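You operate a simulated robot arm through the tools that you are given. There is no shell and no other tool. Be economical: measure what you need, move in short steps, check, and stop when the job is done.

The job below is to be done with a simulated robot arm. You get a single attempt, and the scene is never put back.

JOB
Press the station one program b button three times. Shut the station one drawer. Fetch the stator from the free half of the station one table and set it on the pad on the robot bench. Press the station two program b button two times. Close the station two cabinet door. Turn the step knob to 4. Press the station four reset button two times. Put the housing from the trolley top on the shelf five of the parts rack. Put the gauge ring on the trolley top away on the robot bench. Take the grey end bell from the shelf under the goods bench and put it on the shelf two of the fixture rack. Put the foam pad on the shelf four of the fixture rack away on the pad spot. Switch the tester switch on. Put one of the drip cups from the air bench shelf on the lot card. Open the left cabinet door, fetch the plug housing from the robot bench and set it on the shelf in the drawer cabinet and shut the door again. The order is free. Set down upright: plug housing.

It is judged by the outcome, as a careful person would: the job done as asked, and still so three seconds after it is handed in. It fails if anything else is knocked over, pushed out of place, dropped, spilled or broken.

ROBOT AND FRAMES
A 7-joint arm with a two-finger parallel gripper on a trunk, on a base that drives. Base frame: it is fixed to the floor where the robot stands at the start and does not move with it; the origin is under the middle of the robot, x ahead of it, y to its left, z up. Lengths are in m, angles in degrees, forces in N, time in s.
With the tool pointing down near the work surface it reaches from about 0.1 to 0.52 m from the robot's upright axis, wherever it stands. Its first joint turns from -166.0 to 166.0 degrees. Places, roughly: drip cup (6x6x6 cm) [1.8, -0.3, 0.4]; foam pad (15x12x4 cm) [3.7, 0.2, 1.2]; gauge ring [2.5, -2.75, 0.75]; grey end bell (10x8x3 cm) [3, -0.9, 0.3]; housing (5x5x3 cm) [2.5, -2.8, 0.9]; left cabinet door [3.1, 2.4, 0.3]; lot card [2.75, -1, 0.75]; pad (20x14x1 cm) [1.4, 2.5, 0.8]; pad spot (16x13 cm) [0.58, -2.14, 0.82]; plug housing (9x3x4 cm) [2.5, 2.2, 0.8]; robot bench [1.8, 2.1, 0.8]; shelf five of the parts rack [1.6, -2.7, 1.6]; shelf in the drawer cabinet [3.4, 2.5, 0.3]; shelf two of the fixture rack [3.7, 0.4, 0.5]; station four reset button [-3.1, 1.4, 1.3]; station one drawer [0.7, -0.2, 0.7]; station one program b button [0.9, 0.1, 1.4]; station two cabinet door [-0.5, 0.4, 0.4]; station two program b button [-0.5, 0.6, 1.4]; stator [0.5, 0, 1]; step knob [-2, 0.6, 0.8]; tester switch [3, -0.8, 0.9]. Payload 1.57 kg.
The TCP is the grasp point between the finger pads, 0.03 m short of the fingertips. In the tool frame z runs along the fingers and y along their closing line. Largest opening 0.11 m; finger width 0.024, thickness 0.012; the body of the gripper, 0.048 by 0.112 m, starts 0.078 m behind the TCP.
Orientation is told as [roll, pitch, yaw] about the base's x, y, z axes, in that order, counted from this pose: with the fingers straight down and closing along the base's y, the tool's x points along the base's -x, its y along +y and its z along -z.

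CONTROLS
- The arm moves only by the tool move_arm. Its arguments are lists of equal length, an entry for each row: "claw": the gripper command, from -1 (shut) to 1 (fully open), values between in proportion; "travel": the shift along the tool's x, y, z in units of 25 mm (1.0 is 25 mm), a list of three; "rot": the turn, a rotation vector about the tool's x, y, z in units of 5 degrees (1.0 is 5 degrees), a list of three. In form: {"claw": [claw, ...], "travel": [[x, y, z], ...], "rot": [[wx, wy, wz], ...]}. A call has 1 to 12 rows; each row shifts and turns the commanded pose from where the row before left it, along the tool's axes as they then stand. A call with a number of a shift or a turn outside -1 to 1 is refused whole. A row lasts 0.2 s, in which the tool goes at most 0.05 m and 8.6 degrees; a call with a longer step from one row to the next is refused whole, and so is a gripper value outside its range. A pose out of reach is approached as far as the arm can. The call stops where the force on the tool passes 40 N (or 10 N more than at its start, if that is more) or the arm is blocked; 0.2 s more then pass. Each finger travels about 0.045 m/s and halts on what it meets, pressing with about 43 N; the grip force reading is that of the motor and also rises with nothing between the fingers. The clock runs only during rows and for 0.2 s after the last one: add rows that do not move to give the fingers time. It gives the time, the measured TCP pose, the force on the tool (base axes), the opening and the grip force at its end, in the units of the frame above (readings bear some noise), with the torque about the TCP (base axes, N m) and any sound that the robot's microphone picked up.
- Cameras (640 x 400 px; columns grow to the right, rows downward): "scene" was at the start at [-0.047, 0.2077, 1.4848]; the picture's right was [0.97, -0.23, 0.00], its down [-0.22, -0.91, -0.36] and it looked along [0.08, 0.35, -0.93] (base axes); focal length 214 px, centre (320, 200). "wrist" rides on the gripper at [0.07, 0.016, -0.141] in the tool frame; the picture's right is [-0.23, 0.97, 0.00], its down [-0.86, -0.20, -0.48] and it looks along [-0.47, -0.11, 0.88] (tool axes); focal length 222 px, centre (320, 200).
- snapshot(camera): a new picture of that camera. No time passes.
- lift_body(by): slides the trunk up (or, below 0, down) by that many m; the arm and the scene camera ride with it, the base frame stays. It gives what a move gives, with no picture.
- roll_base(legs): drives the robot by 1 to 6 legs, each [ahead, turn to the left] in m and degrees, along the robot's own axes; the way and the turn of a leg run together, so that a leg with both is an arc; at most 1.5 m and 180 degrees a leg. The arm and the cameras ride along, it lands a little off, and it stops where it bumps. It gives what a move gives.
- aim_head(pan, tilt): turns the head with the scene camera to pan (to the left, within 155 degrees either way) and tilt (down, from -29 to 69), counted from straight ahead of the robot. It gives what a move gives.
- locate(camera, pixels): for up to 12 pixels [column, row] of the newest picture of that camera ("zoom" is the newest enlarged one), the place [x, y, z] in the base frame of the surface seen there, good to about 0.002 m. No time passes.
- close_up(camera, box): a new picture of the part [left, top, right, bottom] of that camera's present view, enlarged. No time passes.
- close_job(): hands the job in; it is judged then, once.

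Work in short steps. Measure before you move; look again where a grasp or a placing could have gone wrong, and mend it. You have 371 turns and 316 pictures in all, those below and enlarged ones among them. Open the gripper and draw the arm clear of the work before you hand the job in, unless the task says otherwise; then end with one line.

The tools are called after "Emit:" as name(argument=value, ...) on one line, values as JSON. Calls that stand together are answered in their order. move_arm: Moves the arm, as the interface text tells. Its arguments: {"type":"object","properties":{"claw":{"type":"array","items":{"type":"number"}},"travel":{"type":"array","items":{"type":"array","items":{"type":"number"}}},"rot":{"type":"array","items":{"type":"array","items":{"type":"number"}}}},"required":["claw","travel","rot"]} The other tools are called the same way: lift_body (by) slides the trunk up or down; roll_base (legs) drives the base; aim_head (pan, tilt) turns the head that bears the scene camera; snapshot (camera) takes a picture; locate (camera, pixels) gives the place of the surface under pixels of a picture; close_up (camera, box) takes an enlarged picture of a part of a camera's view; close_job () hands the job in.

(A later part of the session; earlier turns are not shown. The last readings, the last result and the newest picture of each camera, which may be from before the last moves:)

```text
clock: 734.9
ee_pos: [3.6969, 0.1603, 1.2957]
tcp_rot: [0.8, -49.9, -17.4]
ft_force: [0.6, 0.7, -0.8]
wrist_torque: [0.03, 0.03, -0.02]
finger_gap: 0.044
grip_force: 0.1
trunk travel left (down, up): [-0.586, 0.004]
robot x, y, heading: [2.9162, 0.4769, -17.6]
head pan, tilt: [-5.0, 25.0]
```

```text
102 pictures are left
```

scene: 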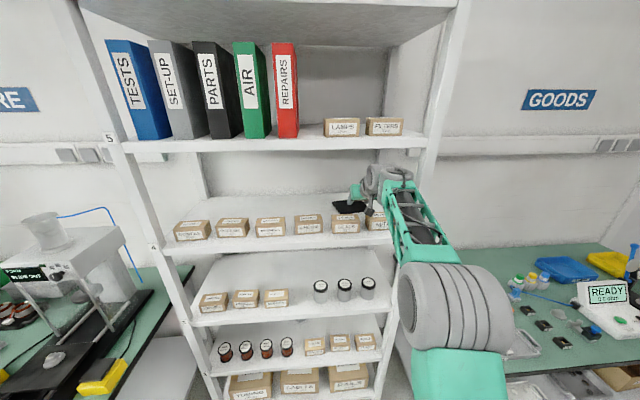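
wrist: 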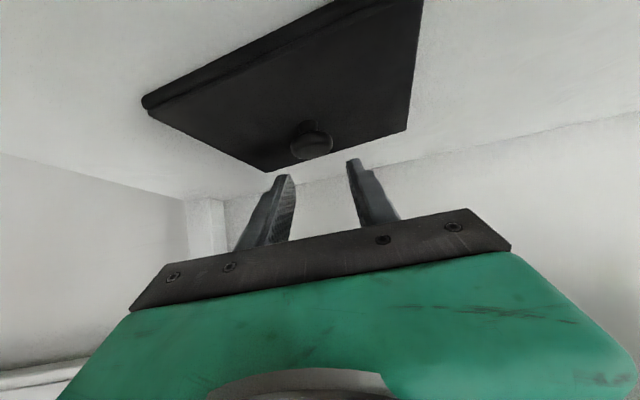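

Emit:
move_arm(claw=[-0.2, -0.2, -0.2, -0.2], travel=[[0.39, 0, -0.46], [0.38, 0, -0.46], [0.2, 0, 0.17], [0.14, 0, 0.11]], rot=[[0, 0, 0], [0, 0, 0], [0, 0, 0], [0, 0, 0]])

Emit:
close_up(camera="wrist", box=[240, 110, 400, 220])

```text
clock: 735.9
ee_pos: [3.6687, 0.1689, 1.2855]
tcp_rot: [0.8, -50.0, -17.5]
ft_force: [0.4, 0.2, 0.4]
wrist_torque: [0.01, 0.02, 0.0]
finger_gap: 0.044
grip_force: 0.1
trunk travel left (down, up): [-0.586, 0.004]
robot x, y, heading: [2.9204, 0.4804, -17.9]
head pan, tilt: [-5.0, 25.0]
```

```text
3.64 times, centred on (320, 165) of wrist
```

zoom: 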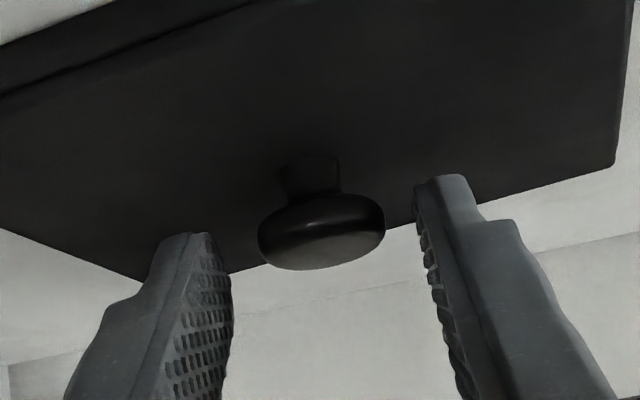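

Emit:
move_arm(claw=[-0.2, -0.2, -1, -1, -1, -1, -1], travel=[[-0.18, 0, 0.23], [-0.2, 0, 0.23], [0, 0, 0], [0, 0, 0], [0, 0, 0], [0, 0, 0], [0, 0, 0]], rot=[[0, 0, 0], [0, 0, 0], [0, 0, 0], [0, 0, 0], [0, 0, 0], [0, 0, 0], [0, 0, 0]])

Emit:
close_up(camera="wrist", box=[240, 110, 400, 220])

```text
clock: 737.5
ee_pos: [3.6813, 0.1642, 1.2878]
tcp_rot: [0.8, -50.1, -17.4]
ft_force: [3.4, -0.7, 6.2]
wrist_torque: [-0.02, -0.06, 0.03]
finger_gap: 0.0205
grip_force: 34.5
trunk travel left (down, up): [-0.586, 0.004]
robot x, y, heading: [2.9135, 0.4828, -17.7]
head pan, tilt: [-5.0, 25.0]
```

```text
3.64 times, centred on (320, 165) of wrist
```

zoom: 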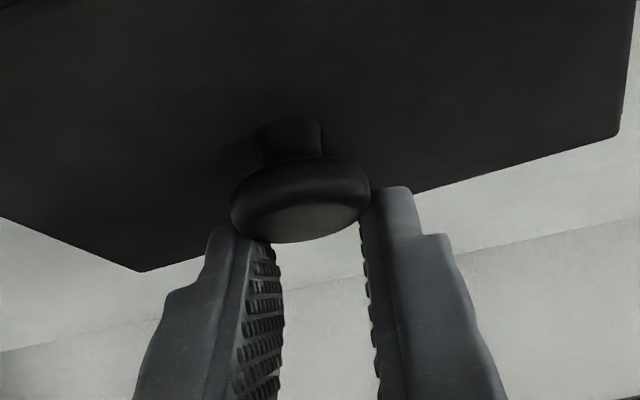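

The fingers rode over the dome. I open, go back 10 mm and 5 mm lower, and grip again.

Emit:
move_arm(claw=[-0.2, -0.2, -0.2, -0.2, -1, -1, -1, -1, -1], travel=[[0, 0, 0], [0, 0, 0], [0.25, 0, -0.3], [0.16, 0, 0.12], [0, 0, 0], [0, 0, 0], [0, 0, 0], [0, 0, 0], [0, 0, 0]], rot=[[0, 0, 0], [0, 0, 0], [0, 0, 0], [0, 0, 0], [0, 0, 0], [0, 0, 0], [0, 0, 0], [0, 0, 0], [0, 0, 0]])

Emit:
close_up(camera="wrist", box=[240, 110, 400, 220])

```text
clock: 739.5
ee_pos: [3.6714, 0.1675, 1.281]
tcp_rot: [0.9, -49.9, -17.4]
ft_force: [-0.1, 0.0, -0.1]
wrist_torque: [-0.02, -0.01, 0.02]
finger_gap: 0.0262
grip_force: 37.4
trunk travel left (down, up): [-0.586, 0.004]
robot x, y, heading: [2.9168, 0.4766, -17.8]
head pan, tilt: [-5.0, 25.0]
```

```text
3.64 times, centred on (320, 165) of wrist
```

zoom: 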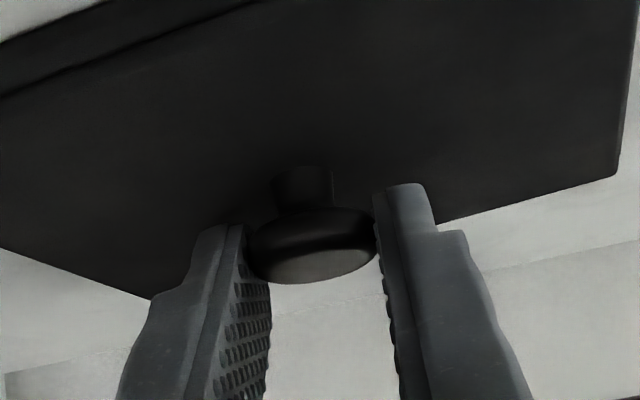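

Now the head sits well between the pads. Lift 8 mm and look.

Emit:
move_arm(claw=[-1, -1, -1, -1], travel=[[-0.08, 0, -0.065], [-0.12, 0, -0.1], [-0.12, 0, -0.1], [0, 0, 0]], rot=[[0, 0, 0], [0, 0, 0], [0, 0, 0], [0, 0, 0]])

Emit:
snapshot(camera="wrist")

```text
clock: 740.5
ee_pos: [3.6723, 0.1685, 1.2917]
tcp_rot: [0.8, -50.0, -17.3]
ft_force: [0.6, 0.2, -0.1]
wrist_torque: [0.01, 0.0, 0.03]
finger_gap: 0.0262
grip_force: 37.0
trunk travel left (down, up): [-0.586, 0.004]
robot x, y, heading: [2.9182, 0.4802, -17.9]
head pan, tilt: [-5.0, 25.0]
```

```text
98 pictures are left
```

wrist: 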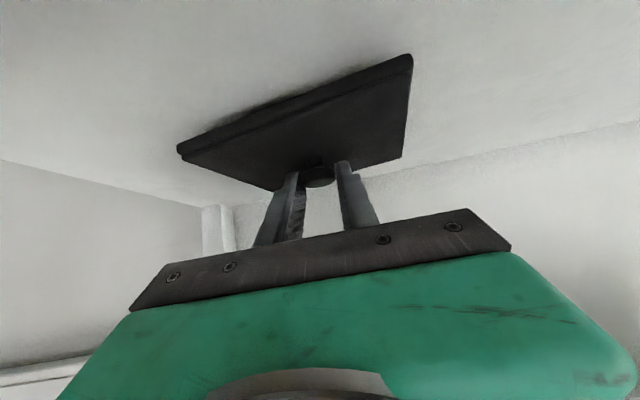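

Lifted. Pull out 60 mm (pad still behind the boxes) and check the wrist's clearance below shelf five.

Emit:
move_arm(claw=[-1, -1, -1, -1, -1], travel=[[0.2, 0, -0.23], [0.33, 0, -0.4], [0.33, 0, -0.4], [0.33, 0, -0.4], [0.33, 0, -0.4]], rot=[[0, 0, 0], [0, 0, 0], [0, 0, 0], [0, 0, 0], [0, 0, 0]])

Emit:
aim_head(pan=0, tilt=15)

Emit:
snapshot(camera="scene")

```text
clock: 741.7
ee_pos: [3.6158, 0.184, 1.2912]
tcp_rot: [0.8, -49.9, -17.3]
ft_force: [-0.4, -1.1, 0.0]
wrist_torque: [0.0, -0.03, -0.01]
finger_gap: 0.0263
grip_force: 37.5
trunk travel left (down, up): [-0.586, 0.004]
robot x, y, heading: [2.9133, 0.4798, -18.0]
head pan, tilt: [-5.0, 25.0]
```

```text
clock: 742.4
ee_pos: [3.6152, 0.1841, 1.2913]
tcp_rot: [0.8, -49.9, -17.3]
ft_force: [1.1, 0.1, -1.1]
wrist_torque: [0.0, -0.03, 0.0]
finger_gap: 0.0263
grip_force: 37.2
trunk travel left (down, up): [-0.586, 0.004]
robot x, y, heading: [2.9169, 0.4811, -18.0]
head pan, tilt: [0.0, 15.0]
```

```text
97 pictures are left
```

scene: 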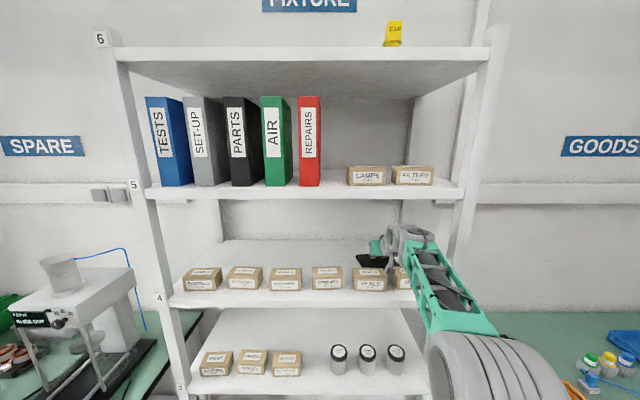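

Emit:
locate(camera="scene", pixels=[[405, 226], [395, 228], [415, 232], [380, 242], [400, 199], [340, 195], [370, 262], [425, 245], [388, 232], [372, 256]])

```text
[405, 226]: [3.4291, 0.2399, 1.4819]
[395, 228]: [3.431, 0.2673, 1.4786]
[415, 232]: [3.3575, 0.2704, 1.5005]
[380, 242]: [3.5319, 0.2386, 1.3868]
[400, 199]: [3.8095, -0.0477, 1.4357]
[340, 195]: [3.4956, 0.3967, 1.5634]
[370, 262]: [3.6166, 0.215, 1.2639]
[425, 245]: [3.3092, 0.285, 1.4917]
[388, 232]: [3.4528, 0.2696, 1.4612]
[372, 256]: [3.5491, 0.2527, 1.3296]
```

Wrist top stays below the shelf-five lip (≈1.55) when raised 50 mm. Lift so that the pad clears the boxes.

Emit:
move_arm(claw=[-1, -1, -1, -1, -1], travel=[[-0.2, 0, -0.17], [-0.35, 0, -0.29], [-0.35, 0, -0.29], [-0.35, 0, -0.29], [-0.35, 0, -0.3]], rot=[[0, 0, 0], [0, 0, 0], [0, 0, 0], [0, 0, 0], [0, 0, 0]])

Emit:
close_up(camera="scene", box=[300, 170, 460, 310])

```text
clock: 743.6
ee_pos: [3.6152, 0.1845, 1.3441]
tcp_rot: [0.8, -49.9, -17.3]
ft_force: [-0.2, 0.1, -1.0]
wrist_torque: [-0.03, -0.03, 0.01]
finger_gap: 0.026
grip_force: 37.5
trunk travel left (down, up): [-0.586, 0.004]
robot x, y, heading: [2.9182, 0.4764, -18.0]
head pan, tilt: [0.0, 15.0]
```

```text
2.86 times, centred on (380, 240) of scene
```

zoom: 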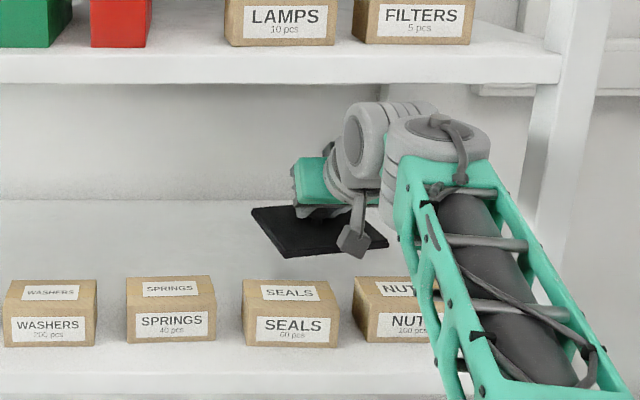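

Emit:
locate(camera="zoom", pixels=[[290, 250], [330, 252], [375, 240], [262, 215], [290, 282], [300, 230]])

```text
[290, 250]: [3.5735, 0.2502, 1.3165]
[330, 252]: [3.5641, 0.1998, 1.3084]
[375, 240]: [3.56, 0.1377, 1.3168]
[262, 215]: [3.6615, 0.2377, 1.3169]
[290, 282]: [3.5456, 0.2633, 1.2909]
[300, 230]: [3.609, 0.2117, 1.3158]
```

The pad is level, 12 mm above the boxes. Back out.

Emit:
roll_base(legs=[[-0.35, 0]])

Emit:
snapshot(camera="scene")

```text
clock: 745.8
ee_pos: [3.2837, 0.2913, 1.3447]
tcp_rot: [0.7, -50.0, -17.4]
ft_force: [-0.2, -0.6, -0.2]
wrist_torque: [0.01, 0.03, 0.02]
finger_gap: 0.0264
grip_force: 36.8
trunk travel left (down, up): [-0.586, 0.004]
robot x, y, heading: [2.5871, 0.5842, -17.9]
head pan, tilt: [0.0, 15.0]
```

```text
95 pictures are left
```

scene: 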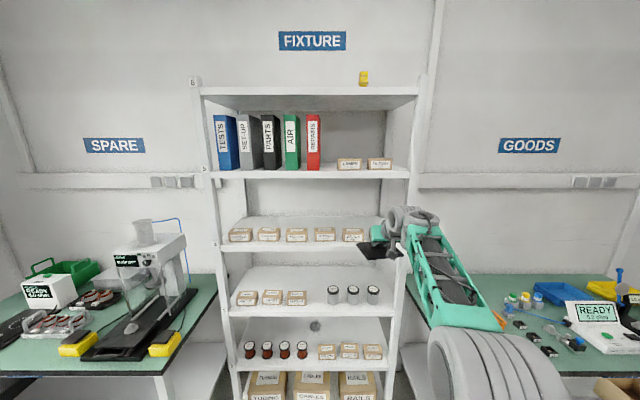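

All boxes are in place. I carry the pad (z 1.34) down the lane towards the dispatch bench, one stretch at a time.

Emit:
roll_base(legs=[[0, -90], [0.95, 0], [0.95, 0]])

```text
clock: 759.0
ee_pos: [1.7771, -1.9175, 1.3454]
tcp_rot: [0.9, -50.0, -106.2]
ft_force: [0.2, 0.6, 0.0]
wrist_torque: [0.03, 0.04, 0.02]
finger_gap: 0.0265
grip_force: 37.3
trunk travel left (down, up): [-0.586, 0.004]
robot x, y, heading: [2.0584, -1.211, -106.9]
head pan, tilt: [0.0, 15.0]
```

Emit:
roll_base(legs=[[0, -91], [1.08, 0], [0, 91]])

Emit:
aim_head(pan=0, tilt=35)

Emit:
snapshot(camera="scene")

```text
clock: 772.3
ee_pos: [0.7459, -1.5921, 1.3443]
tcp_rot: [0.9, -50.0, -105.8]
ft_force: [0.2, 0.7, -0.6]
wrist_torque: [-0.01, 0.04, 0.0]
finger_gap: 0.0263
grip_force: 37.7
trunk travel left (down, up): [-0.586, 0.004]
robot x, y, heading: [1.0184, -0.8866, -106.3]
head pan, tilt: [0.0, 15.0]
```

```text
clock: 773.1
ee_pos: [0.7467, -1.5931, 1.3444]
tcp_rot: [0.7, -49.9, -105.9]
ft_force: [-0.2, -0.1, -1.1]
wrist_torque: [0.02, -0.03, -0.02]
finger_gap: 0.0261
grip_force: 37.4
trunk travel left (down, up): [-0.586, 0.004]
robot x, y, heading: [1.0221, -0.8884, -106.8]
head pan, tilt: [0.0, 35.0]
```

```text
94 pictures are left
```

scene: 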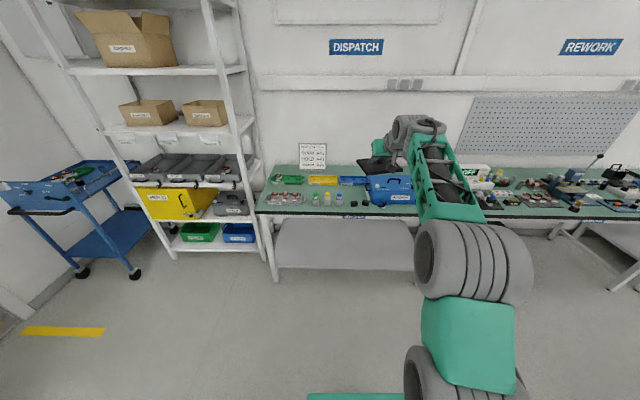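

Emit:
close_up(camera="scene", box=[250, 140, 470, 240])

Emit:
locate(camera="zoom", pixels=[[300, 185], [340, 170], [390, 140], [430, 190], [140, 120], [30, 210], [480, 230], [285, 190]])

Emit:
snapshot(camera="wrist")

```text
2.91 times, centred on (360, 190) of scene
```

zoom: 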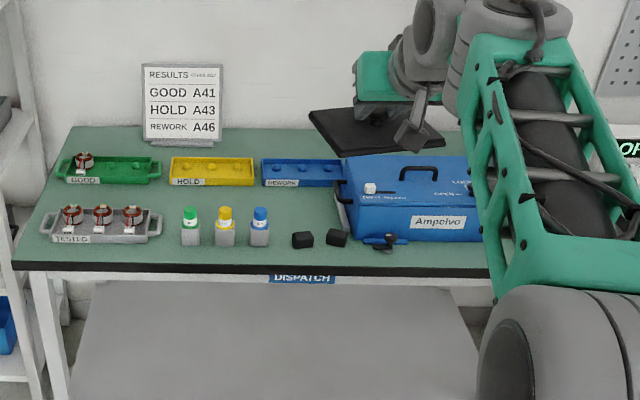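

```text
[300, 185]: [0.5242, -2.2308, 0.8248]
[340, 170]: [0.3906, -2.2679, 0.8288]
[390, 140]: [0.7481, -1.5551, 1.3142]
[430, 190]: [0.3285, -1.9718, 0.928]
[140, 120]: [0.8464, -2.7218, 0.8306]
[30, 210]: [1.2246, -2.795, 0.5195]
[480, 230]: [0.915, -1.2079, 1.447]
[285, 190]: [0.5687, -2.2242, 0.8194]
```

```text
92 pictures are left
```

wrist: 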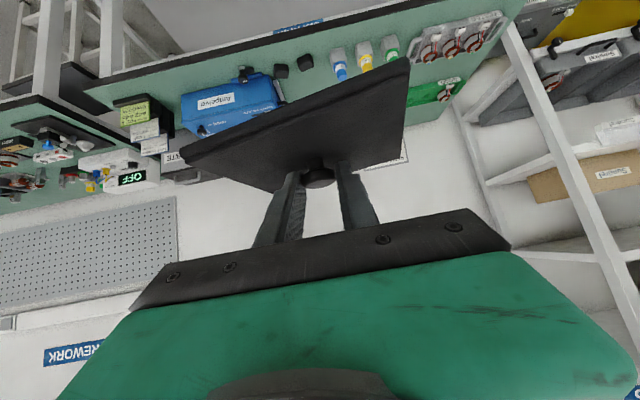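

Emit:
close_up(camera="scene", box=[310, 180, 400, 235])

Emit:
locate(camera="zoom", pixels=[[175, 275], [310, 265], [395, 260], [240, 180], [240, 240], [330, 200], [180, 330], [480, 280], [230, 320], [400, 310]])

```text
7.11 times, centred on (355, 208) of scene
```

zoom: 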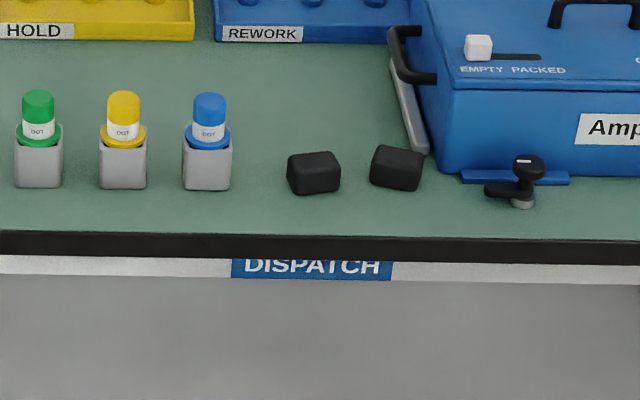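

```text
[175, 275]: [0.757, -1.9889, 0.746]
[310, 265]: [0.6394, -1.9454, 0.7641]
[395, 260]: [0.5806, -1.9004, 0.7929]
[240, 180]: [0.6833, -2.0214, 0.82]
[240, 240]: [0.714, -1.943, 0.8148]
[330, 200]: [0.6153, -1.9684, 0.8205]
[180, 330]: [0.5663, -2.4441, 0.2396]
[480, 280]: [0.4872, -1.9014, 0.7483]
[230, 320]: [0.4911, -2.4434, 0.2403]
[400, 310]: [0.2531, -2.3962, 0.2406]
```

Emit:
locate(camera="zoom", pixels=[[300, 48], [300, 60], [300, 80], [300, 145], [392, 60], [415, 150], [380, 100], [230, 100], [314, 155], [396, 150], [180, 60], [210, 97]])

```text
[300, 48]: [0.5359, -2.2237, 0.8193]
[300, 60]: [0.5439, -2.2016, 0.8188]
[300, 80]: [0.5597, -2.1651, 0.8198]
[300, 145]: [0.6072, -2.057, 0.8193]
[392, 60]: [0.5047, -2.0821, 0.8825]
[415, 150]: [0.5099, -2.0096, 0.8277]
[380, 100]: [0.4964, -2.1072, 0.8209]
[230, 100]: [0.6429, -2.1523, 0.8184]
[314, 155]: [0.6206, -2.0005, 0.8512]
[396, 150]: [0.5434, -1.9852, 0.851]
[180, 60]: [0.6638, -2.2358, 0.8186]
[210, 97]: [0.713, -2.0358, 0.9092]
```

Free area n -1.95…-1.74, d 1.13…1.30 matches the pad spot. I measure the held pad's pose relative to the tool.

Emit:
locate(camera="wrist", pixels=[[190, 158], [404, 75], [398, 140], [262, 186], [316, 178], [300, 130], [390, 100], [220, 150]])

```text
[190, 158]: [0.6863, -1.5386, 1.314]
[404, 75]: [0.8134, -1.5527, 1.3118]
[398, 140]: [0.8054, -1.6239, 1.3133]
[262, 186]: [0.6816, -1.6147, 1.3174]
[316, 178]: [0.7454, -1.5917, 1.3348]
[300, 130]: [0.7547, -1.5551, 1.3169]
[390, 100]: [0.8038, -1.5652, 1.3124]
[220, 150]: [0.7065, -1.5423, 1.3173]
```

The knob sits right at the TCP, pad's long axis is at about -7°. Drive 0.57 m towards the bench.

Emit:
roll_base(legs=[[0, -1.5], [0.55, 0]])

Emit:
move_arm(claw=[-1, -1, -1, -1], travel=[[0, 0, 0], [0, 0, 0], [0, 0, 0], [0, 0, 0]], rot=[[0.38, 0, 0.32], [0.38, 0, 0.32], [0.38, 0, 0.32], [0.38, 0, 0.32]])

Emit:
snapshot(camera="wrist")

```text
clock: 776.6
ee_pos: [0.5605, -2.107, 1.3439]
tcp_rot: [0.8, -49.9, -107.4]
ft_force: [-0.3, 0.5, -1.1]
wrist_torque: [0.02, -0.02, -0.02]
finger_gap: 0.0263
grip_force: 37.2
trunk travel left (down, up): [-0.586, 0.004]
robot x, y, heading: [0.8549, -1.4072, -107.8]
head pan, tilt: [0.0, 35.0]
```

```text
clock: 777.6
ee_pos: [0.5611, -2.1047, 1.3442]
tcp_rot: [0.8, -49.7, -117.3]
ft_force: [0.4, -0.7, -0.3]
wrist_torque: [0.01, -0.04, 0.0]
finger_gap: 0.0262
grip_force: 37.5
trunk travel left (down, up): [-0.586, 0.004]
robot x, y, heading: [0.8578, -1.4114, -107.8]
head pan, tilt: [0.0, 35.0]
```

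```text
90 pictures are left
```

wrist: 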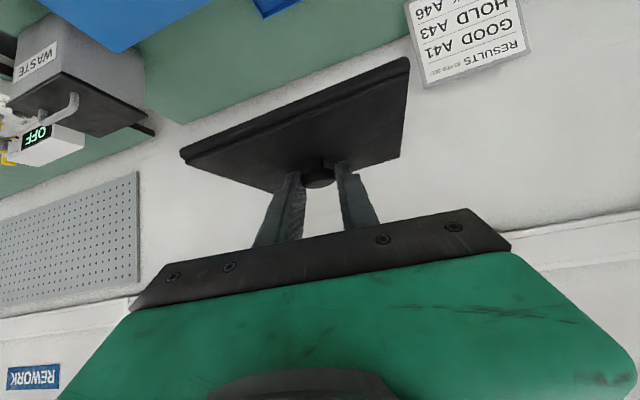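

Emit:
locate(camera="wrist", pixels=[[192, 157], [403, 72], [398, 148], [268, 186], [317, 177]])

```text
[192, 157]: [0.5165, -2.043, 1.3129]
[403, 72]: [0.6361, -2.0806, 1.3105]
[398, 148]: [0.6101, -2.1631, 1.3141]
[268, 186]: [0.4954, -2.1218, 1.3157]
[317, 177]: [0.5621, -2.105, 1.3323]
```

Pad edge is aligned (-17.5°). Centre over the spot, then lower the trunk by 0.4.

Emit:
move_arm(claw=[-1, -1, -1], travel=[[-0.18, 0.44, 0.22], [-0.18, 0.44, 0.22], [-0.19, 0.44, 0.22]], rot=[[0, 0, 0], [0, 0, 0], [0, 0, 0]])

Emit:
lift_body(by=-0.4)

Emit:
snapshot(camera="wrist")

Emit:
aim_head(pan=-10, tilt=40)

Emit:
snapshot(camera="scene")

```text
clock: 778.4
ee_pos: [0.5814, -2.142, 1.343]
tcp_rot: [0.8, -49.7, -117.1]
ft_force: [-0.8, -0.2, -0.3]
wrist_torque: [0.02, 0.02, 0.02]
finger_gap: 0.0263
grip_force: 37.4
trunk travel left (down, up): [-0.586, 0.004]
robot x, y, heading: [0.8547, -1.4074, -107.6]
head pan, tilt: [0.0, 35.0]
```

```text
clock: 782.3
ee_pos: [0.58, -2.1403, 0.9449]
tcp_rot: [0.7, -49.9, -117.2]
ft_force: [0.0, -0.4, -0.5]
wrist_torque: [0.04, 0.0, 0.01]
finger_gap: 0.0262
grip_force: 37.2
trunk travel left (down, up): [-0.186, 0.404]
robot x, y, heading: [0.8504, -1.4047, -108.1]
head pan, tilt: [0.0, 35.0]
```

```text
89 pictures are left
```

wrist: 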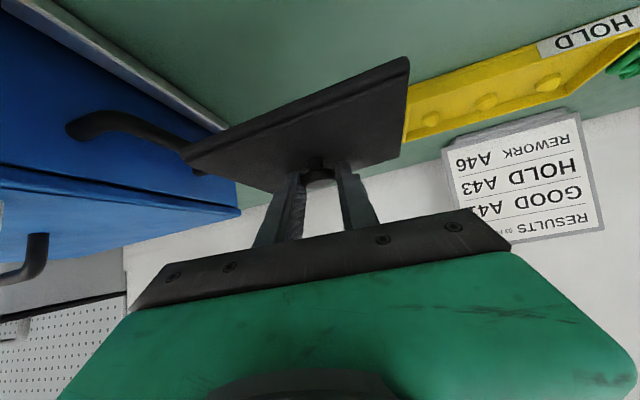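

```text
clock: 783.0
ee_pos: [0.5813, -2.1394, 0.9451]
tcp_rot: [0.8, -49.7, -117.2]
ft_force: [0.8, 0.4, -1.5]
wrist_torque: [0.03, -0.03, 0.0]
finger_gap: 0.0263
grip_force: 36.9
trunk travel left (down, up): [-0.186, 0.404]
robot x, y, heading: [0.8575, -1.4087, -107.9]
head pan, tilt: [-10.0, 40.0]
```

```text
88 pictures are left
```

scene: 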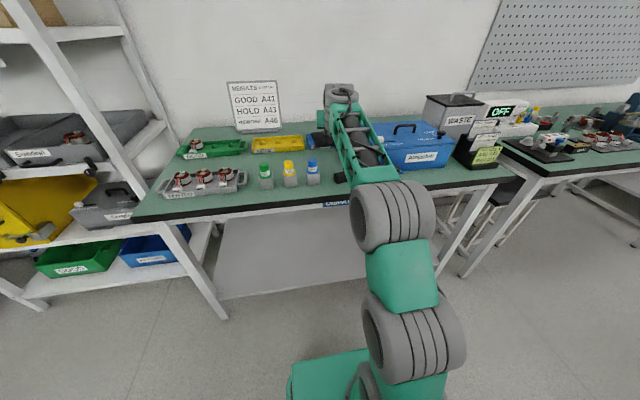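

The box's side handle is close to the pad's right side. Measure it against the pad edge.

Emit:
locate(camera="wrist", pixels=[[170, 145], [185, 158], [100, 120], [75, 128], [200, 172], [192, 158], [230, 130], [225, 125], [215, 118], [268, 187]])

```text
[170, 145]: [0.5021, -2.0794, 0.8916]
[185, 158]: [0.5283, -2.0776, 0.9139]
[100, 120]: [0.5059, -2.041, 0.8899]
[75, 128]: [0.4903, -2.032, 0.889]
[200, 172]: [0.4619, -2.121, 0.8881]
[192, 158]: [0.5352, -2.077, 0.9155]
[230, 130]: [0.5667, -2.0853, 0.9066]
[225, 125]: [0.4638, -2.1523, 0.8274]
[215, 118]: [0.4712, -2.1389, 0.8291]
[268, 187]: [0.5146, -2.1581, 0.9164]
```

17 mm clearance. Lower onto the bench.

Emit:
move_arm(claw=[-1, -1, -1, -1, -1, -1], travel=[[0.3, 0, 0.25], [0.45, 0, 0.38], [0.45, 0, 0.38], [0.45, 0, 0.38], [0.35, 0, 0.3], [0.2, 0, 0.17]], rot=[[0, 0, 0], [0, 0, 0], [0, 0, 0], [0, 0, 0], [0, 0, 0], [0, 0, 0]])

Emit:
move_arm(claw=[-1, -1, -1, -1, -1], travel=[[0.08, 0, 0.065], [0.05, 0, 0.04], [0.05, 0, 0.04], [0, 0, 0], [0, 0, 0]], rot=[[0, 0, 0], [0, 0, 0], [0, 0, 0], [0, 0, 0], [0, 0, 0]])

```text
clock: 784.4
ee_pos: [0.5818, -2.1409, 0.8728]
tcp_rot: [0.8, -49.8, -117.2]
ft_force: [-0.7, 0.3, -0.2]
wrist_torque: [-0.01, -0.01, 0.0]
finger_gap: 0.0265
grip_force: 37.7
trunk travel left (down, up): [-0.186, 0.404]
robot x, y, heading: [0.8547, -1.4098, -107.7]
head pan, tilt: [-10.0, 40.0]
```

```text
clock: 785.6
ee_pos: [0.5814, -2.14, 0.8675]
tcp_rot: [0.8, -49.8, -117.2]
ft_force: [-0.1, 0.3, -1.3]
wrist_torque: [0.05, -0.04, 0.0]
finger_gap: 0.0261
grip_force: 36.8
trunk travel left (down, up): [-0.186, 0.404]
robot x, y, heading: [0.8544, -1.4072, -107.9]
head pan, tilt: [-10.0, 40.0]
```

Emit:
move_arm(claw=[-1, -1, -1, -1, -1], travel=[[0.07, 0, 0.06], [0.07, 0, 0.06], [0.05, 0, 0.04], [0, 0, 0], [0, 0, 0]], rot=[[0, 0, 0], [0, 0, 0], [0, 0, 0], [0, 0, 0], [0, 0, 0]])

```text
clock: 786.8
ee_pos: [0.5806, -2.1401, 0.8616]
tcp_rot: [0.8, -49.8, -117.2]
ft_force: [-2.0, -0.5, 5.9]
wrist_torque: [-0.33, -0.31, -0.04]
finger_gap: 0.0265
grip_force: 37.6
trunk travel left (down, up): [-0.186, 0.404]
robot x, y, heading: [0.8578, -1.4106, -108.0]
head pan, tilt: [-10.0, 40.0]
```

Contact. Release and withdraw along the tool axis.

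Emit:
move_arm(claw=[0, 0, 0, 0, 0, 0, 0, 0, 0], travel=[[0, 0, 0], [0, 0, 0], [0, 0, 0], [0, 0, -0.6], [0, 0, -1], [0, 0, -1], [0, 0, -1], [0, 0, -1], [0, 0, -1]], rot=[[0, 0, 0], [0, 0, 0], [0, 0, 0], [0, 0, 0], [0, 0, 0], [0, 0, 0], [0, 0, 0], [0, 0, 0], [0, 0, 0]])

Emit:
snapshot(camera="wrist")

Emit:
locate(camera="wrist", pixels=[[320, 100]])

```text
clock: 788.8
ee_pos: [0.6284, -2.0444, 0.95]
tcp_rot: [0.9, -49.8, -117.2]
ft_force: [-0.2, -0.2, -0.7]
wrist_torque: [0.04, -0.02, 0.02]
finger_gap: 0.055
grip_force: 0.1
trunk travel left (down, up): [-0.186, 0.404]
robot x, y, heading: [0.8553, -1.4065, -107.9]
head pan, tilt: [-10.0, 40.0]
```

```text
87 pictures are left
```

wrist: 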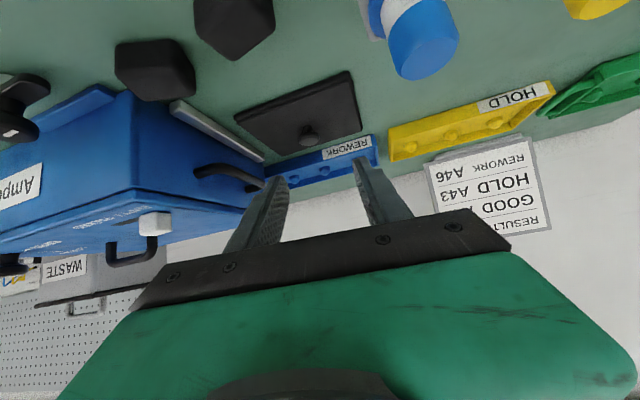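

```text
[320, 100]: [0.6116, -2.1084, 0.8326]
```

The pad lies on its spot. Next the trolley: back off, raise the trunk and drive along.

Emit:
roll_base(legs=[[-0.35, 0]])

Emit:
lift_body(by=0.3)

Emit:
roll_base(legs=[[0, 90], [0.95, 0], [0.95, 0], [0, -90]])

Emit:
aim_head(pan=0, tilt=30)

Emit:
snapshot(camera="scene")

```text
clock: 791.0
ee_pos: [0.7355, -1.7121, 0.9506]
tcp_rot: [0.8, -49.7, -117.1]
ft_force: [-0.6, -0.7, -1.1]
wrist_torque: [0.01, -0.03, 0.0]
finger_gap: 0.0551
grip_force: 0.1
trunk travel left (down, up): [-0.186, 0.404]
robot x, y, heading: [0.9608, -1.0742, -107.7]
head pan, tilt: [-10.0, 40.0]
```

```text
clock: 794.0
ee_pos: [0.7365, -1.7128, 1.251]
tcp_rot: [0.9, -49.8, -117.1]
ft_force: [-0.7, 0.1, -0.2]
wrist_torque: [0.04, 0.02, -0.02]
finger_gap: 0.055
grip_force: 0.0
trunk travel left (down, up): [-0.486, 0.104]
robot x, y, heading: [0.9639, -1.0753, -107.8]
head pan, tilt: [-10.0, 40.0]
```

```text
clock: 806.2
ee_pos: [3.2059, -1.8334, 1.2516]
tcp_rot: [0.6, -48.9, -26.7]
ft_force: [-14.1, 3.3, 2.1]
wrist_torque: [0.04, 0.09, 0.4]
finger_gap: 0.0519
grip_force: 0.0
trunk travel left (down, up): [-0.486, 0.104]
robot x, y, heading: [2.574, -1.6096, -17.7]
head pan, tilt: [-10.0, 40.0]
stopped in leg 3: the force on the tool passed its limit at 128 N (the readings are from after the stop); the commanded pose is now the measured one
```

```text
clock: 806.9
ee_pos: [3.2068, -1.8334, 1.2514]
tcp_rot: [0.6, -48.8, -26.7]
ft_force: [-16.1, 3.7, 1.5]
wrist_torque: [0.1, 0.11, 0.47]
finger_gap: 0.0513
grip_force: 0.1
trunk travel left (down, up): [-0.486, 0.104]
robot x, y, heading: [2.5762, -1.6078, -18.2]
head pan, tilt: [0.0, 30.0]
```

```text
86 pictures are left
```

scene: 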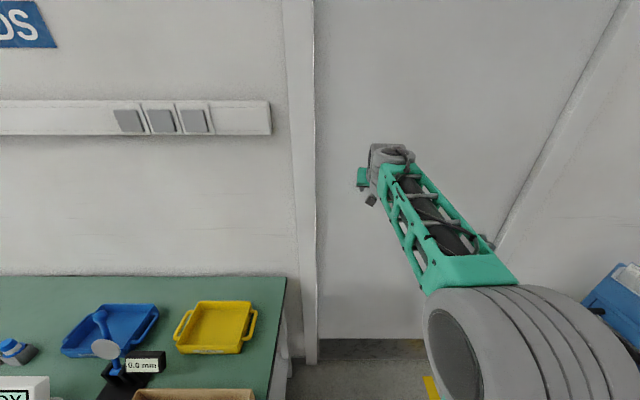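

The gripper touched the wall beyond; I back off 0.25 m and turn towards the trolley.

Emit:
roll_base(legs=[[-0.2, 0]])

Emit:
roll_base(legs=[[0, -85]])

Emit:
aim_head(pan=15, tilt=35)

Emit:
snapshot(camera="scene")

```text
clock: 808.5
ee_pos: [3.0168, -1.7727, 1.2497]
tcp_rot: [0.4, -48.9, -26.9]
ft_force: [0.6, 0.5, -0.3]
wrist_torque: [-0.02, -0.01, -0.02]
finger_gap: 0.0551
grip_force: 0.0
trunk travel left (down, up): [-0.486, 0.104]
robot x, y, heading: [2.3835, -1.5476, -18.2]
head pan, tilt: [0.0, 30.0]
```

```text
clock: 812.5
ee_pos: [2.2224, -2.1982, 1.2503]
tcp_rot: [0.5, -48.8, -111.2]
ft_force: [-1.5, 0.4, -0.3]
wrist_torque: [-0.01, 0.0, 0.02]
finger_gap: 0.0552
grip_force: 0.0
trunk travel left (down, up): [-0.486, 0.104]
robot x, y, heading: [2.3817, -1.5484, -102.4]
head pan, tilt: [0.0, 30.0]
```

```text
clock: 813.3
ee_pos: [2.2223, -2.1976, 1.2503]
tcp_rot: [0.4, -48.8, -111.2]
ft_force: [0.0, 0.1, 0.6]
wrist_torque: [0.01, 0.01, 0.0]
finger_gap: 0.0547
grip_force: 0.1
trunk travel left (down, up): [-0.486, 0.104]
robot x, y, heading: [2.386, -1.5447, -102.4]
head pan, tilt: [15.0, 35.0]
```

```text
85 pictures are left
```

scene: 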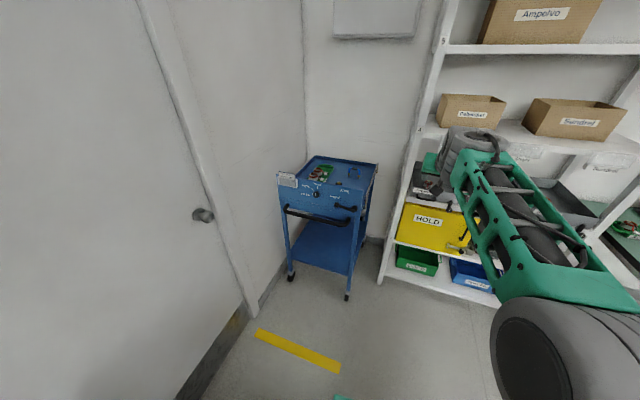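

Emit:
close_up(camera="scene", box=[265, 145, 395, 235])

Emit:
locate(camera="zoom", pixels=[[270, 130], [315, 130], [370, 190], [440, 130], [250, 90], [540, 120], [150, 200], [420, 290], [300, 80], [260, 225], [465, 95]])

```text
4.44 times, centred on (330, 190) of scene
```

zoom: 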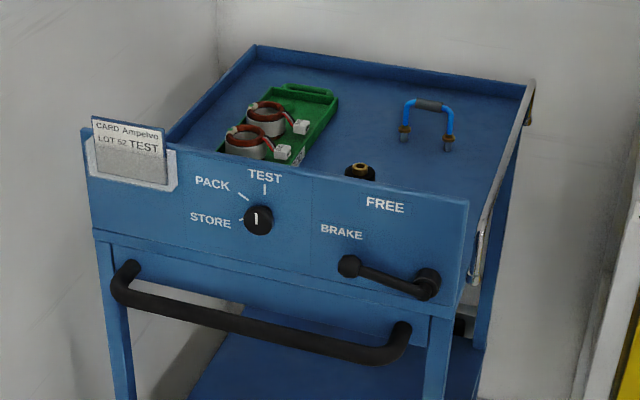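

```text
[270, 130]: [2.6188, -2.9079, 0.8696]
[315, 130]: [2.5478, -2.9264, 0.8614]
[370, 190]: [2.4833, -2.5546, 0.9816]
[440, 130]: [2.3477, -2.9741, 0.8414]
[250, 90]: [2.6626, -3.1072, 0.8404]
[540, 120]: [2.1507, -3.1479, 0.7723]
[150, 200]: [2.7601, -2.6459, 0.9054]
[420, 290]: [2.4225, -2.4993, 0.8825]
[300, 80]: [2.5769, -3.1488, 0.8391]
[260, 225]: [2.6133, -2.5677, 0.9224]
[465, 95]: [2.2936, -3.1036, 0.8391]
```

I move nearer, in front of the trolley, to look onto its top with the wrist camera.

Emit:
roll_base(legs=[[0, 30.6], [0.46, 0], [0, -36]])

Emit:
snapshot(camera="wrist")

```text
clock: 819.2
ee_pos: [2.295, -2.6182, 1.2487]
tcp_rot: [0.5, -48.8, -117.2]
ft_force: [-1.1, -0.1, 0.6]
wrist_torque: [0.01, -0.02, -0.01]
finger_gap: 0.0551
grip_force: 0.0
trunk travel left (down, up): [-0.486, 0.104]
robot x, y, heading: [2.5247, -1.9887, -108.4]
head pan, tilt: [15.0, 35.0]
```

```text
83 pictures are left
```

wrist: 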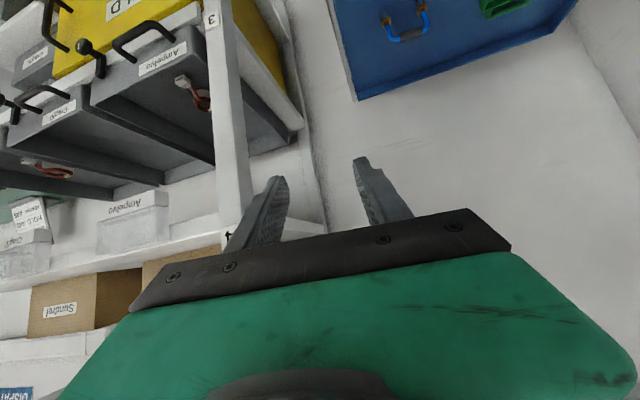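

Emit:
lift_body(by=0.1)

Emit:
aim_head(pan=12, tilt=50)

Emit:
snapshot(camera="scene")

```text
clock: 820.6
ee_pos: [2.2956, -2.6184, 1.3506]
tcp_rot: [0.5, -48.8, -117.1]
ft_force: [-0.5, 0.6, -0.4]
wrist_torque: [-0.03, 0.0, -0.01]
finger_gap: 0.0553
grip_force: 0.1
trunk travel left (down, up): [-0.586, 0.004]
robot x, y, heading: [2.5264, -1.9876, -108.5]
head pan, tilt: [15.0, 35.0]
```

```text
clock: 821.3
ee_pos: [2.2962, -2.6194, 1.351]
tcp_rot: [0.6, -48.8, -117.2]
ft_force: [0.2, 0.5, -0.2]
wrist_torque: [-0.02, -0.01, 0.04]
finger_gap: 0.055
grip_force: 0.0
trunk travel left (down, up): [-0.586, 0.004]
robot x, y, heading: [2.5247, -1.9853, -108.1]
head pan, tilt: [12.0, 50.0]
```

```text
82 pictures are left
```

scene: 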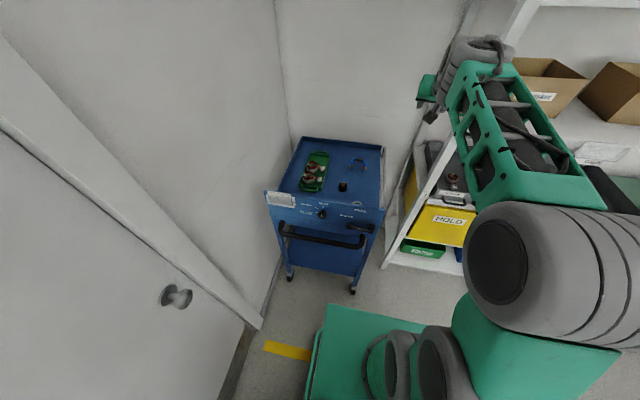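

Emit:
close_up(camera="scene", box=[265, 130, 395, 215])

Emit:
locate(camera="scene", pixels=[[343, 187], [343, 184], [339, 187], [347, 187], [358, 166], [353, 166], [363, 167], [357, 203], [335, 206], [384, 165], [300, 160], [358, 204]])

```text
4.71 times, centred on (330, 172) of scene
```

zoom: 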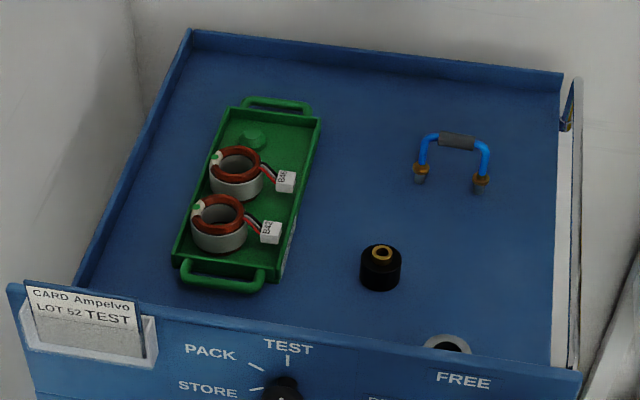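

```text
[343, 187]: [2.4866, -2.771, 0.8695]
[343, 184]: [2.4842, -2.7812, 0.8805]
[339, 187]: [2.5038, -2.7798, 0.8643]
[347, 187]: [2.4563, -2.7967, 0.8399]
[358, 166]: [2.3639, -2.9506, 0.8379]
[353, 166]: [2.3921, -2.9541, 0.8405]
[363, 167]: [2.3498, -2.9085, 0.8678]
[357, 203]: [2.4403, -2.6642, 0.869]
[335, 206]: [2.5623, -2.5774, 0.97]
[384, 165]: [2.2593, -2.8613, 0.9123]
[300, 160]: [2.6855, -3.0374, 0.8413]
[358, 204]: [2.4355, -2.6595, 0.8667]
```

Housing (black cylinder with brass) at (2.484,-2.786), z 0.84–0.88; the gauge ring lies just behind the front panel at (2.44,-2.66). I set the tool to heading -108°, pitch -40° and move it left over the trolley.

Emit:
move_arm(claw=[0.3, 0.3, 0.3, 0.3, 0.3, 0.3, 0.3, 0.3, 0.3, 0.3, 0.3, 0.3], travel=[[0, 0, 0], [0, 0, 0], [0, 0, 0], [0, 0, 0], [0, 1, 0], [0, 1, 0], [0, 1, 0], [0, 1, 0], [0, 1, 0], [0, 1, 0], [0, 1, 0], [0, 1, 0]], rot=[[-0.68, 0, -0.59], [-0.68, 0, -0.59], [0, 0.88, 0], [0, 0.88, 0], [0, 0, 0], [0, 0, 0], [0, 0, 0], [0, 0, 0], [0, 0, 0], [0, 0, 0], [0, 0, 0], [0, 0, 0]])

Emit:
snapshot(camera="wrist")

```text
clock: 823.9
ee_pos: [2.486, -2.6795, 1.3531]
tcp_rot: [0.4, -40.1, -108.0]
ft_force: [0.1, -0.2, 0.6]
wrist_torque: [-0.05, 0.0, -0.01]
finger_gap: 0.0715
grip_force: 0.1
trunk travel left (down, up): [-0.586, 0.004]
robot x, y, heading: [2.5241, -1.9888, -108.1]
head pan, tilt: [12.0, 50.0]
```

```text
80 pictures are left
```

wrist: 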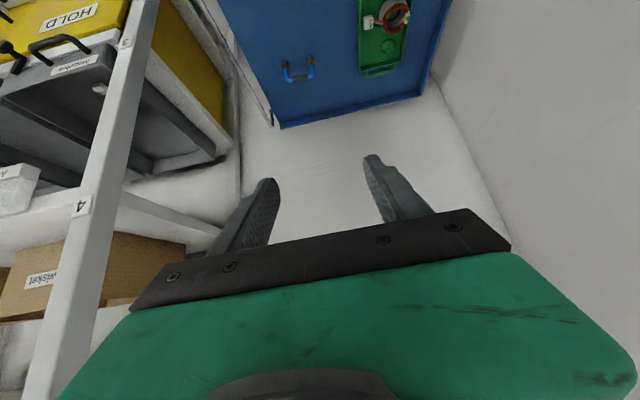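

Emit:
move_arm(claw=[0.3, 0.3, 0.3, 0.3], travel=[[-0.68, 0.31, 0.57], [-0.68, 0.31, 0.57], [-0.68, 0.31, 0.57], [-0.68, 0.31, 0.57]], rot=[[0, 0, 0], [0, 0, 0], [0, 0, 0], [0, 0, 0]])

Emit:
lift_body(by=-0.33)

Emit:
snapshot(camera="wrist")

Emit:
snapshot(camera="scene")

```text
clock: 824.9
ee_pos: [2.496, -2.756, 1.3453]
tcp_rot: [0.7, -40.3, -108.1]
ft_force: [0.0, 0.9, 0.1]
wrist_torque: [-0.03, -0.03, 0.03]
finger_gap: 0.0715
grip_force: 0.0
out of reach, approached as far as the arm can: row 4
trunk travel left (down, up): [-0.586, 0.004]
robot x, y, heading: [2.5264, -1.9904, -108.3]
head pan, tilt: [12.0, 50.0]
```

```text
clock: 828.2
ee_pos: [2.4945, -2.7567, 1.016]
tcp_rot: [0.6, -40.0, -108.0]
ft_force: [0.4, 0.0, 0.3]
wrist_torque: [-0.01, 0.01, -0.02]
finger_gap: 0.0714
grip_force: 0.1
trunk travel left (down, up): [-0.256, 0.334]
robot x, y, heading: [2.5263, -1.9883, -108.4]
head pan, tilt: [12.0, 50.0]
```

```text
79 pictures are left
```

wrist: 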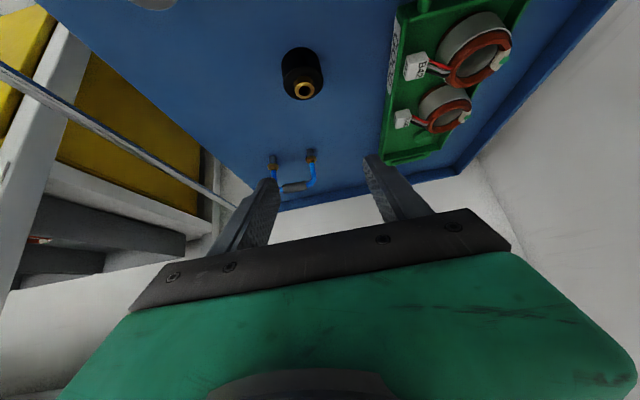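

```text
78 pictures are left
```

scene: 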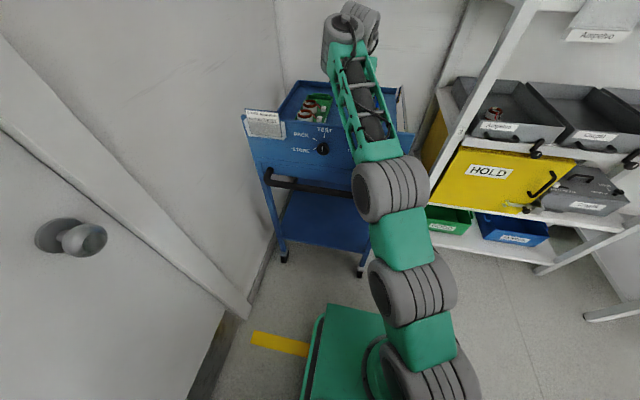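

Emit:
close_up(camera="wrist", box=[260, 30, 350, 120])

Emit:
locate(camera="wrist", pixels=[[290, 90], [316, 87], [303, 98], [302, 82], [303, 55], [283, 72], [321, 68], [150, 2], [304, 89]])

```text
4.44 times, centred on (305, 75) of wrist
```

zoom: 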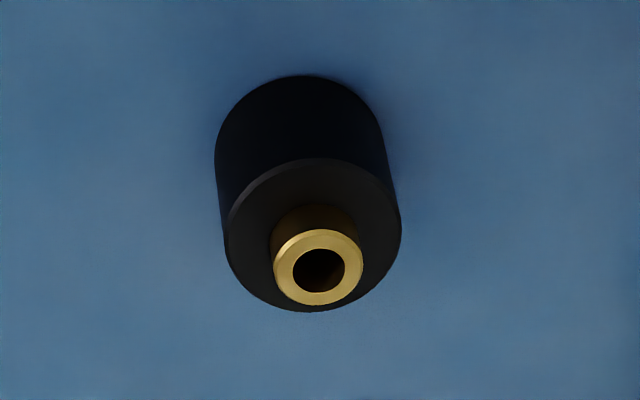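

```text
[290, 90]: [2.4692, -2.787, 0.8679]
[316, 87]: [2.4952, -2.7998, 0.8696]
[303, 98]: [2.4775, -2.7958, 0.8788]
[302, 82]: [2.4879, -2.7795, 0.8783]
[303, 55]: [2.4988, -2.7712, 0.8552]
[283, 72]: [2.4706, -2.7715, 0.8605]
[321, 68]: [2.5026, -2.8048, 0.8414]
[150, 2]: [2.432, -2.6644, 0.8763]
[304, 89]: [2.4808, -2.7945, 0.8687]
```

Housing axis (2.4815,-2.791), Ø≈0.044. I retract 0.1 m while driving the base 0.1 m closer, for better reach.

Emit:
move_arm(claw=[0.3, 0.3, 0.3, 0.3, 0.3], travel=[[0.61, 0, -0.51], [0.61, 0, -0.51], [0.61, 0, -0.51], [0.61, 0, -0.51], [0.61, 0, -0.51]], rot=[[0, 0, 0], [0, 0, 0], [0, 0, 0], [0, 0, 0], [0, 0, 0]])

Emit:
roll_base(legs=[[0.12, 0]])

```text
clock: 829.4
ee_pos: [2.5256, -2.6632, 1.0151]
tcp_rot: [0.5, -40.1, -108.1]
ft_force: [0.1, -0.5, -0.4]
wrist_torque: [-0.03, -0.01, 0.02]
finger_gap: 0.0713
grip_force: 0.0
trunk travel left (down, up): [-0.256, 0.334]
robot x, y, heading: [2.5221, -1.9887, -108.5]
head pan, tilt: [12.0, 50.0]
```

```text
clock: 830.6
ee_pos: [2.4884, -2.7774, 1.0159]
tcp_rot: [0.5, -40.1, -108.1]
ft_force: [0.2, 0.1, -0.4]
wrist_torque: [-0.02, 0.0, -0.01]
finger_gap: 0.0715
grip_force: 0.1
trunk travel left (down, up): [-0.256, 0.334]
robot x, y, heading: [2.4876, -2.1044, -108.2]
head pan, tilt: [12.0, 50.0]
```

Emit:
move_arm(claw=[0.3, 0.3, 0.3, 0.3, 0.3, 0.3, 0.3, 0.3], travel=[[0.5, -0.19, 0.6], [0.5, 0, 0.6], [0.5, 0, 0.6], [0.5, 0, 0.6], [0.5, 0, 0.6], [0.5, 0, 0.6], [0.4, 0, 0.48], [0.2, 0, 0.24]], rot=[[0, 0, 0], [0, 0, 0], [0, 0, 0], [0, 0, 0], [0, 0, 0], [0, 0, 0], [0, 0, 0], [0, 0, 0]])

Emit:
snapshot(camera="wrist")

```text
clock: 832.4
ee_pos: [2.4837, -2.7771, 0.8757]
tcp_rot: [0.5, -40.1, -108.1]
ft_force: [-0.2, 0.5, 0.2]
wrist_torque: [-0.03, -0.03, 0.03]
finger_gap: 0.0716
grip_force: 0.1
trunk travel left (down, up): [-0.256, 0.334]
robot x, y, heading: [2.4879, -2.1032, -108.7]
head pan, tilt: [12.0, 50.0]
```

```text
76 pictures are left
```

wrist: 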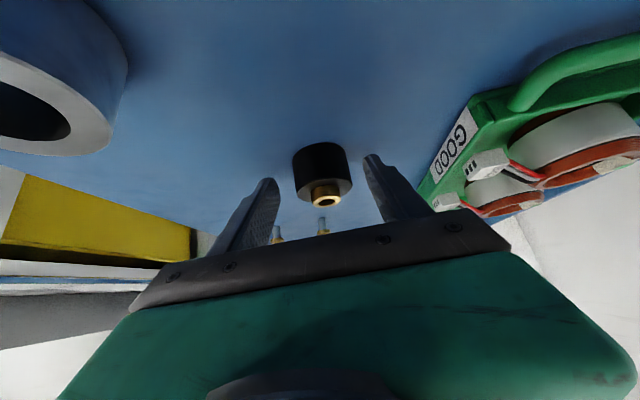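

Housing between the fingers. Close and lift slowly.

Emit:
move_arm(claw=[-1, -1, -1, -1, -1], travel=[[0, 0, 0], [0, 0, 0], [0, 0, 0], [0, 0, 0], [0, 0, 0]], rot=[[0, 0, 0], [0, 0, 0], [0, 0, 0], [0, 0, 0], [0, 0, 0]])

Emit:
move_arm(claw=[-1, -1, -1, -1, -1, -1, -1, -1, -1], travel=[[-0.13, 0, -0.15], [-0.25, 0, -0.3], [-0.3, 0, -0.38], [-0.35, 0, -0.42], [-0.35, 0, -0.42], [-0.35, 0, -0.42], [-0.35, 0, -0.42], [-0.35, 0, -0.42], [-0.35, 0, -0.42]], rot=[[0, 0, 0], [0, 0, 0], [0, 0, 0], [0, 0, 0], [0, 0, 0], [0, 0, 0], [0, 0, 0], [0, 0, 0], [0, 0, 0]])

Emit:
snapshot(camera="wrist")

```text
clock: 833.6
ee_pos: [2.4845, -2.7768, 0.8748]
tcp_rot: [0.4, -40.1, -108.1]
ft_force: [0.4, -1.0, -0.9]
wrist_torque: [0.0, 0.0, 0.02]
finger_gap: 0.0428
grip_force: 43.0
trunk travel left (down, up): [-0.256, 0.334]
robot x, y, heading: [2.4843, -2.1008, -108.3]
head pan, tilt: [12.0, 50.0]
```

```text
clock: 835.6
ee_pos: [2.4839, -2.7762, 0.982]
tcp_rot: [0.5, -40.1, -108.0]
ft_force: [0.0, -0.3, -2.0]
wrist_torque: [0.01, -0.01, 0.01]
finger_gap: 0.0432
grip_force: 42.9
trunk travel left (down, up): [-0.256, 0.334]
robot x, y, heading: [2.4854, -2.1062, -108.3]
head pan, tilt: [12.0, 50.0]
```

```text
75 pictures are left
```

wrist: 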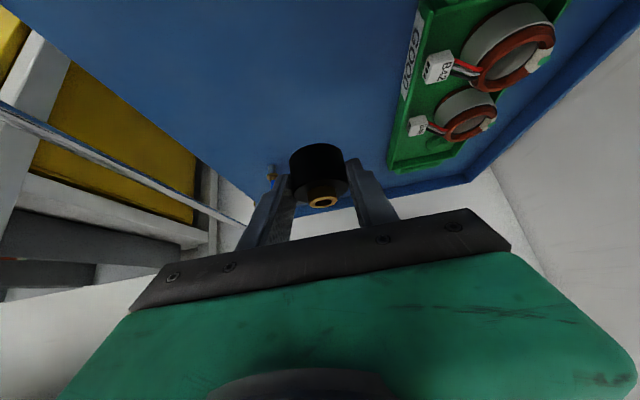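

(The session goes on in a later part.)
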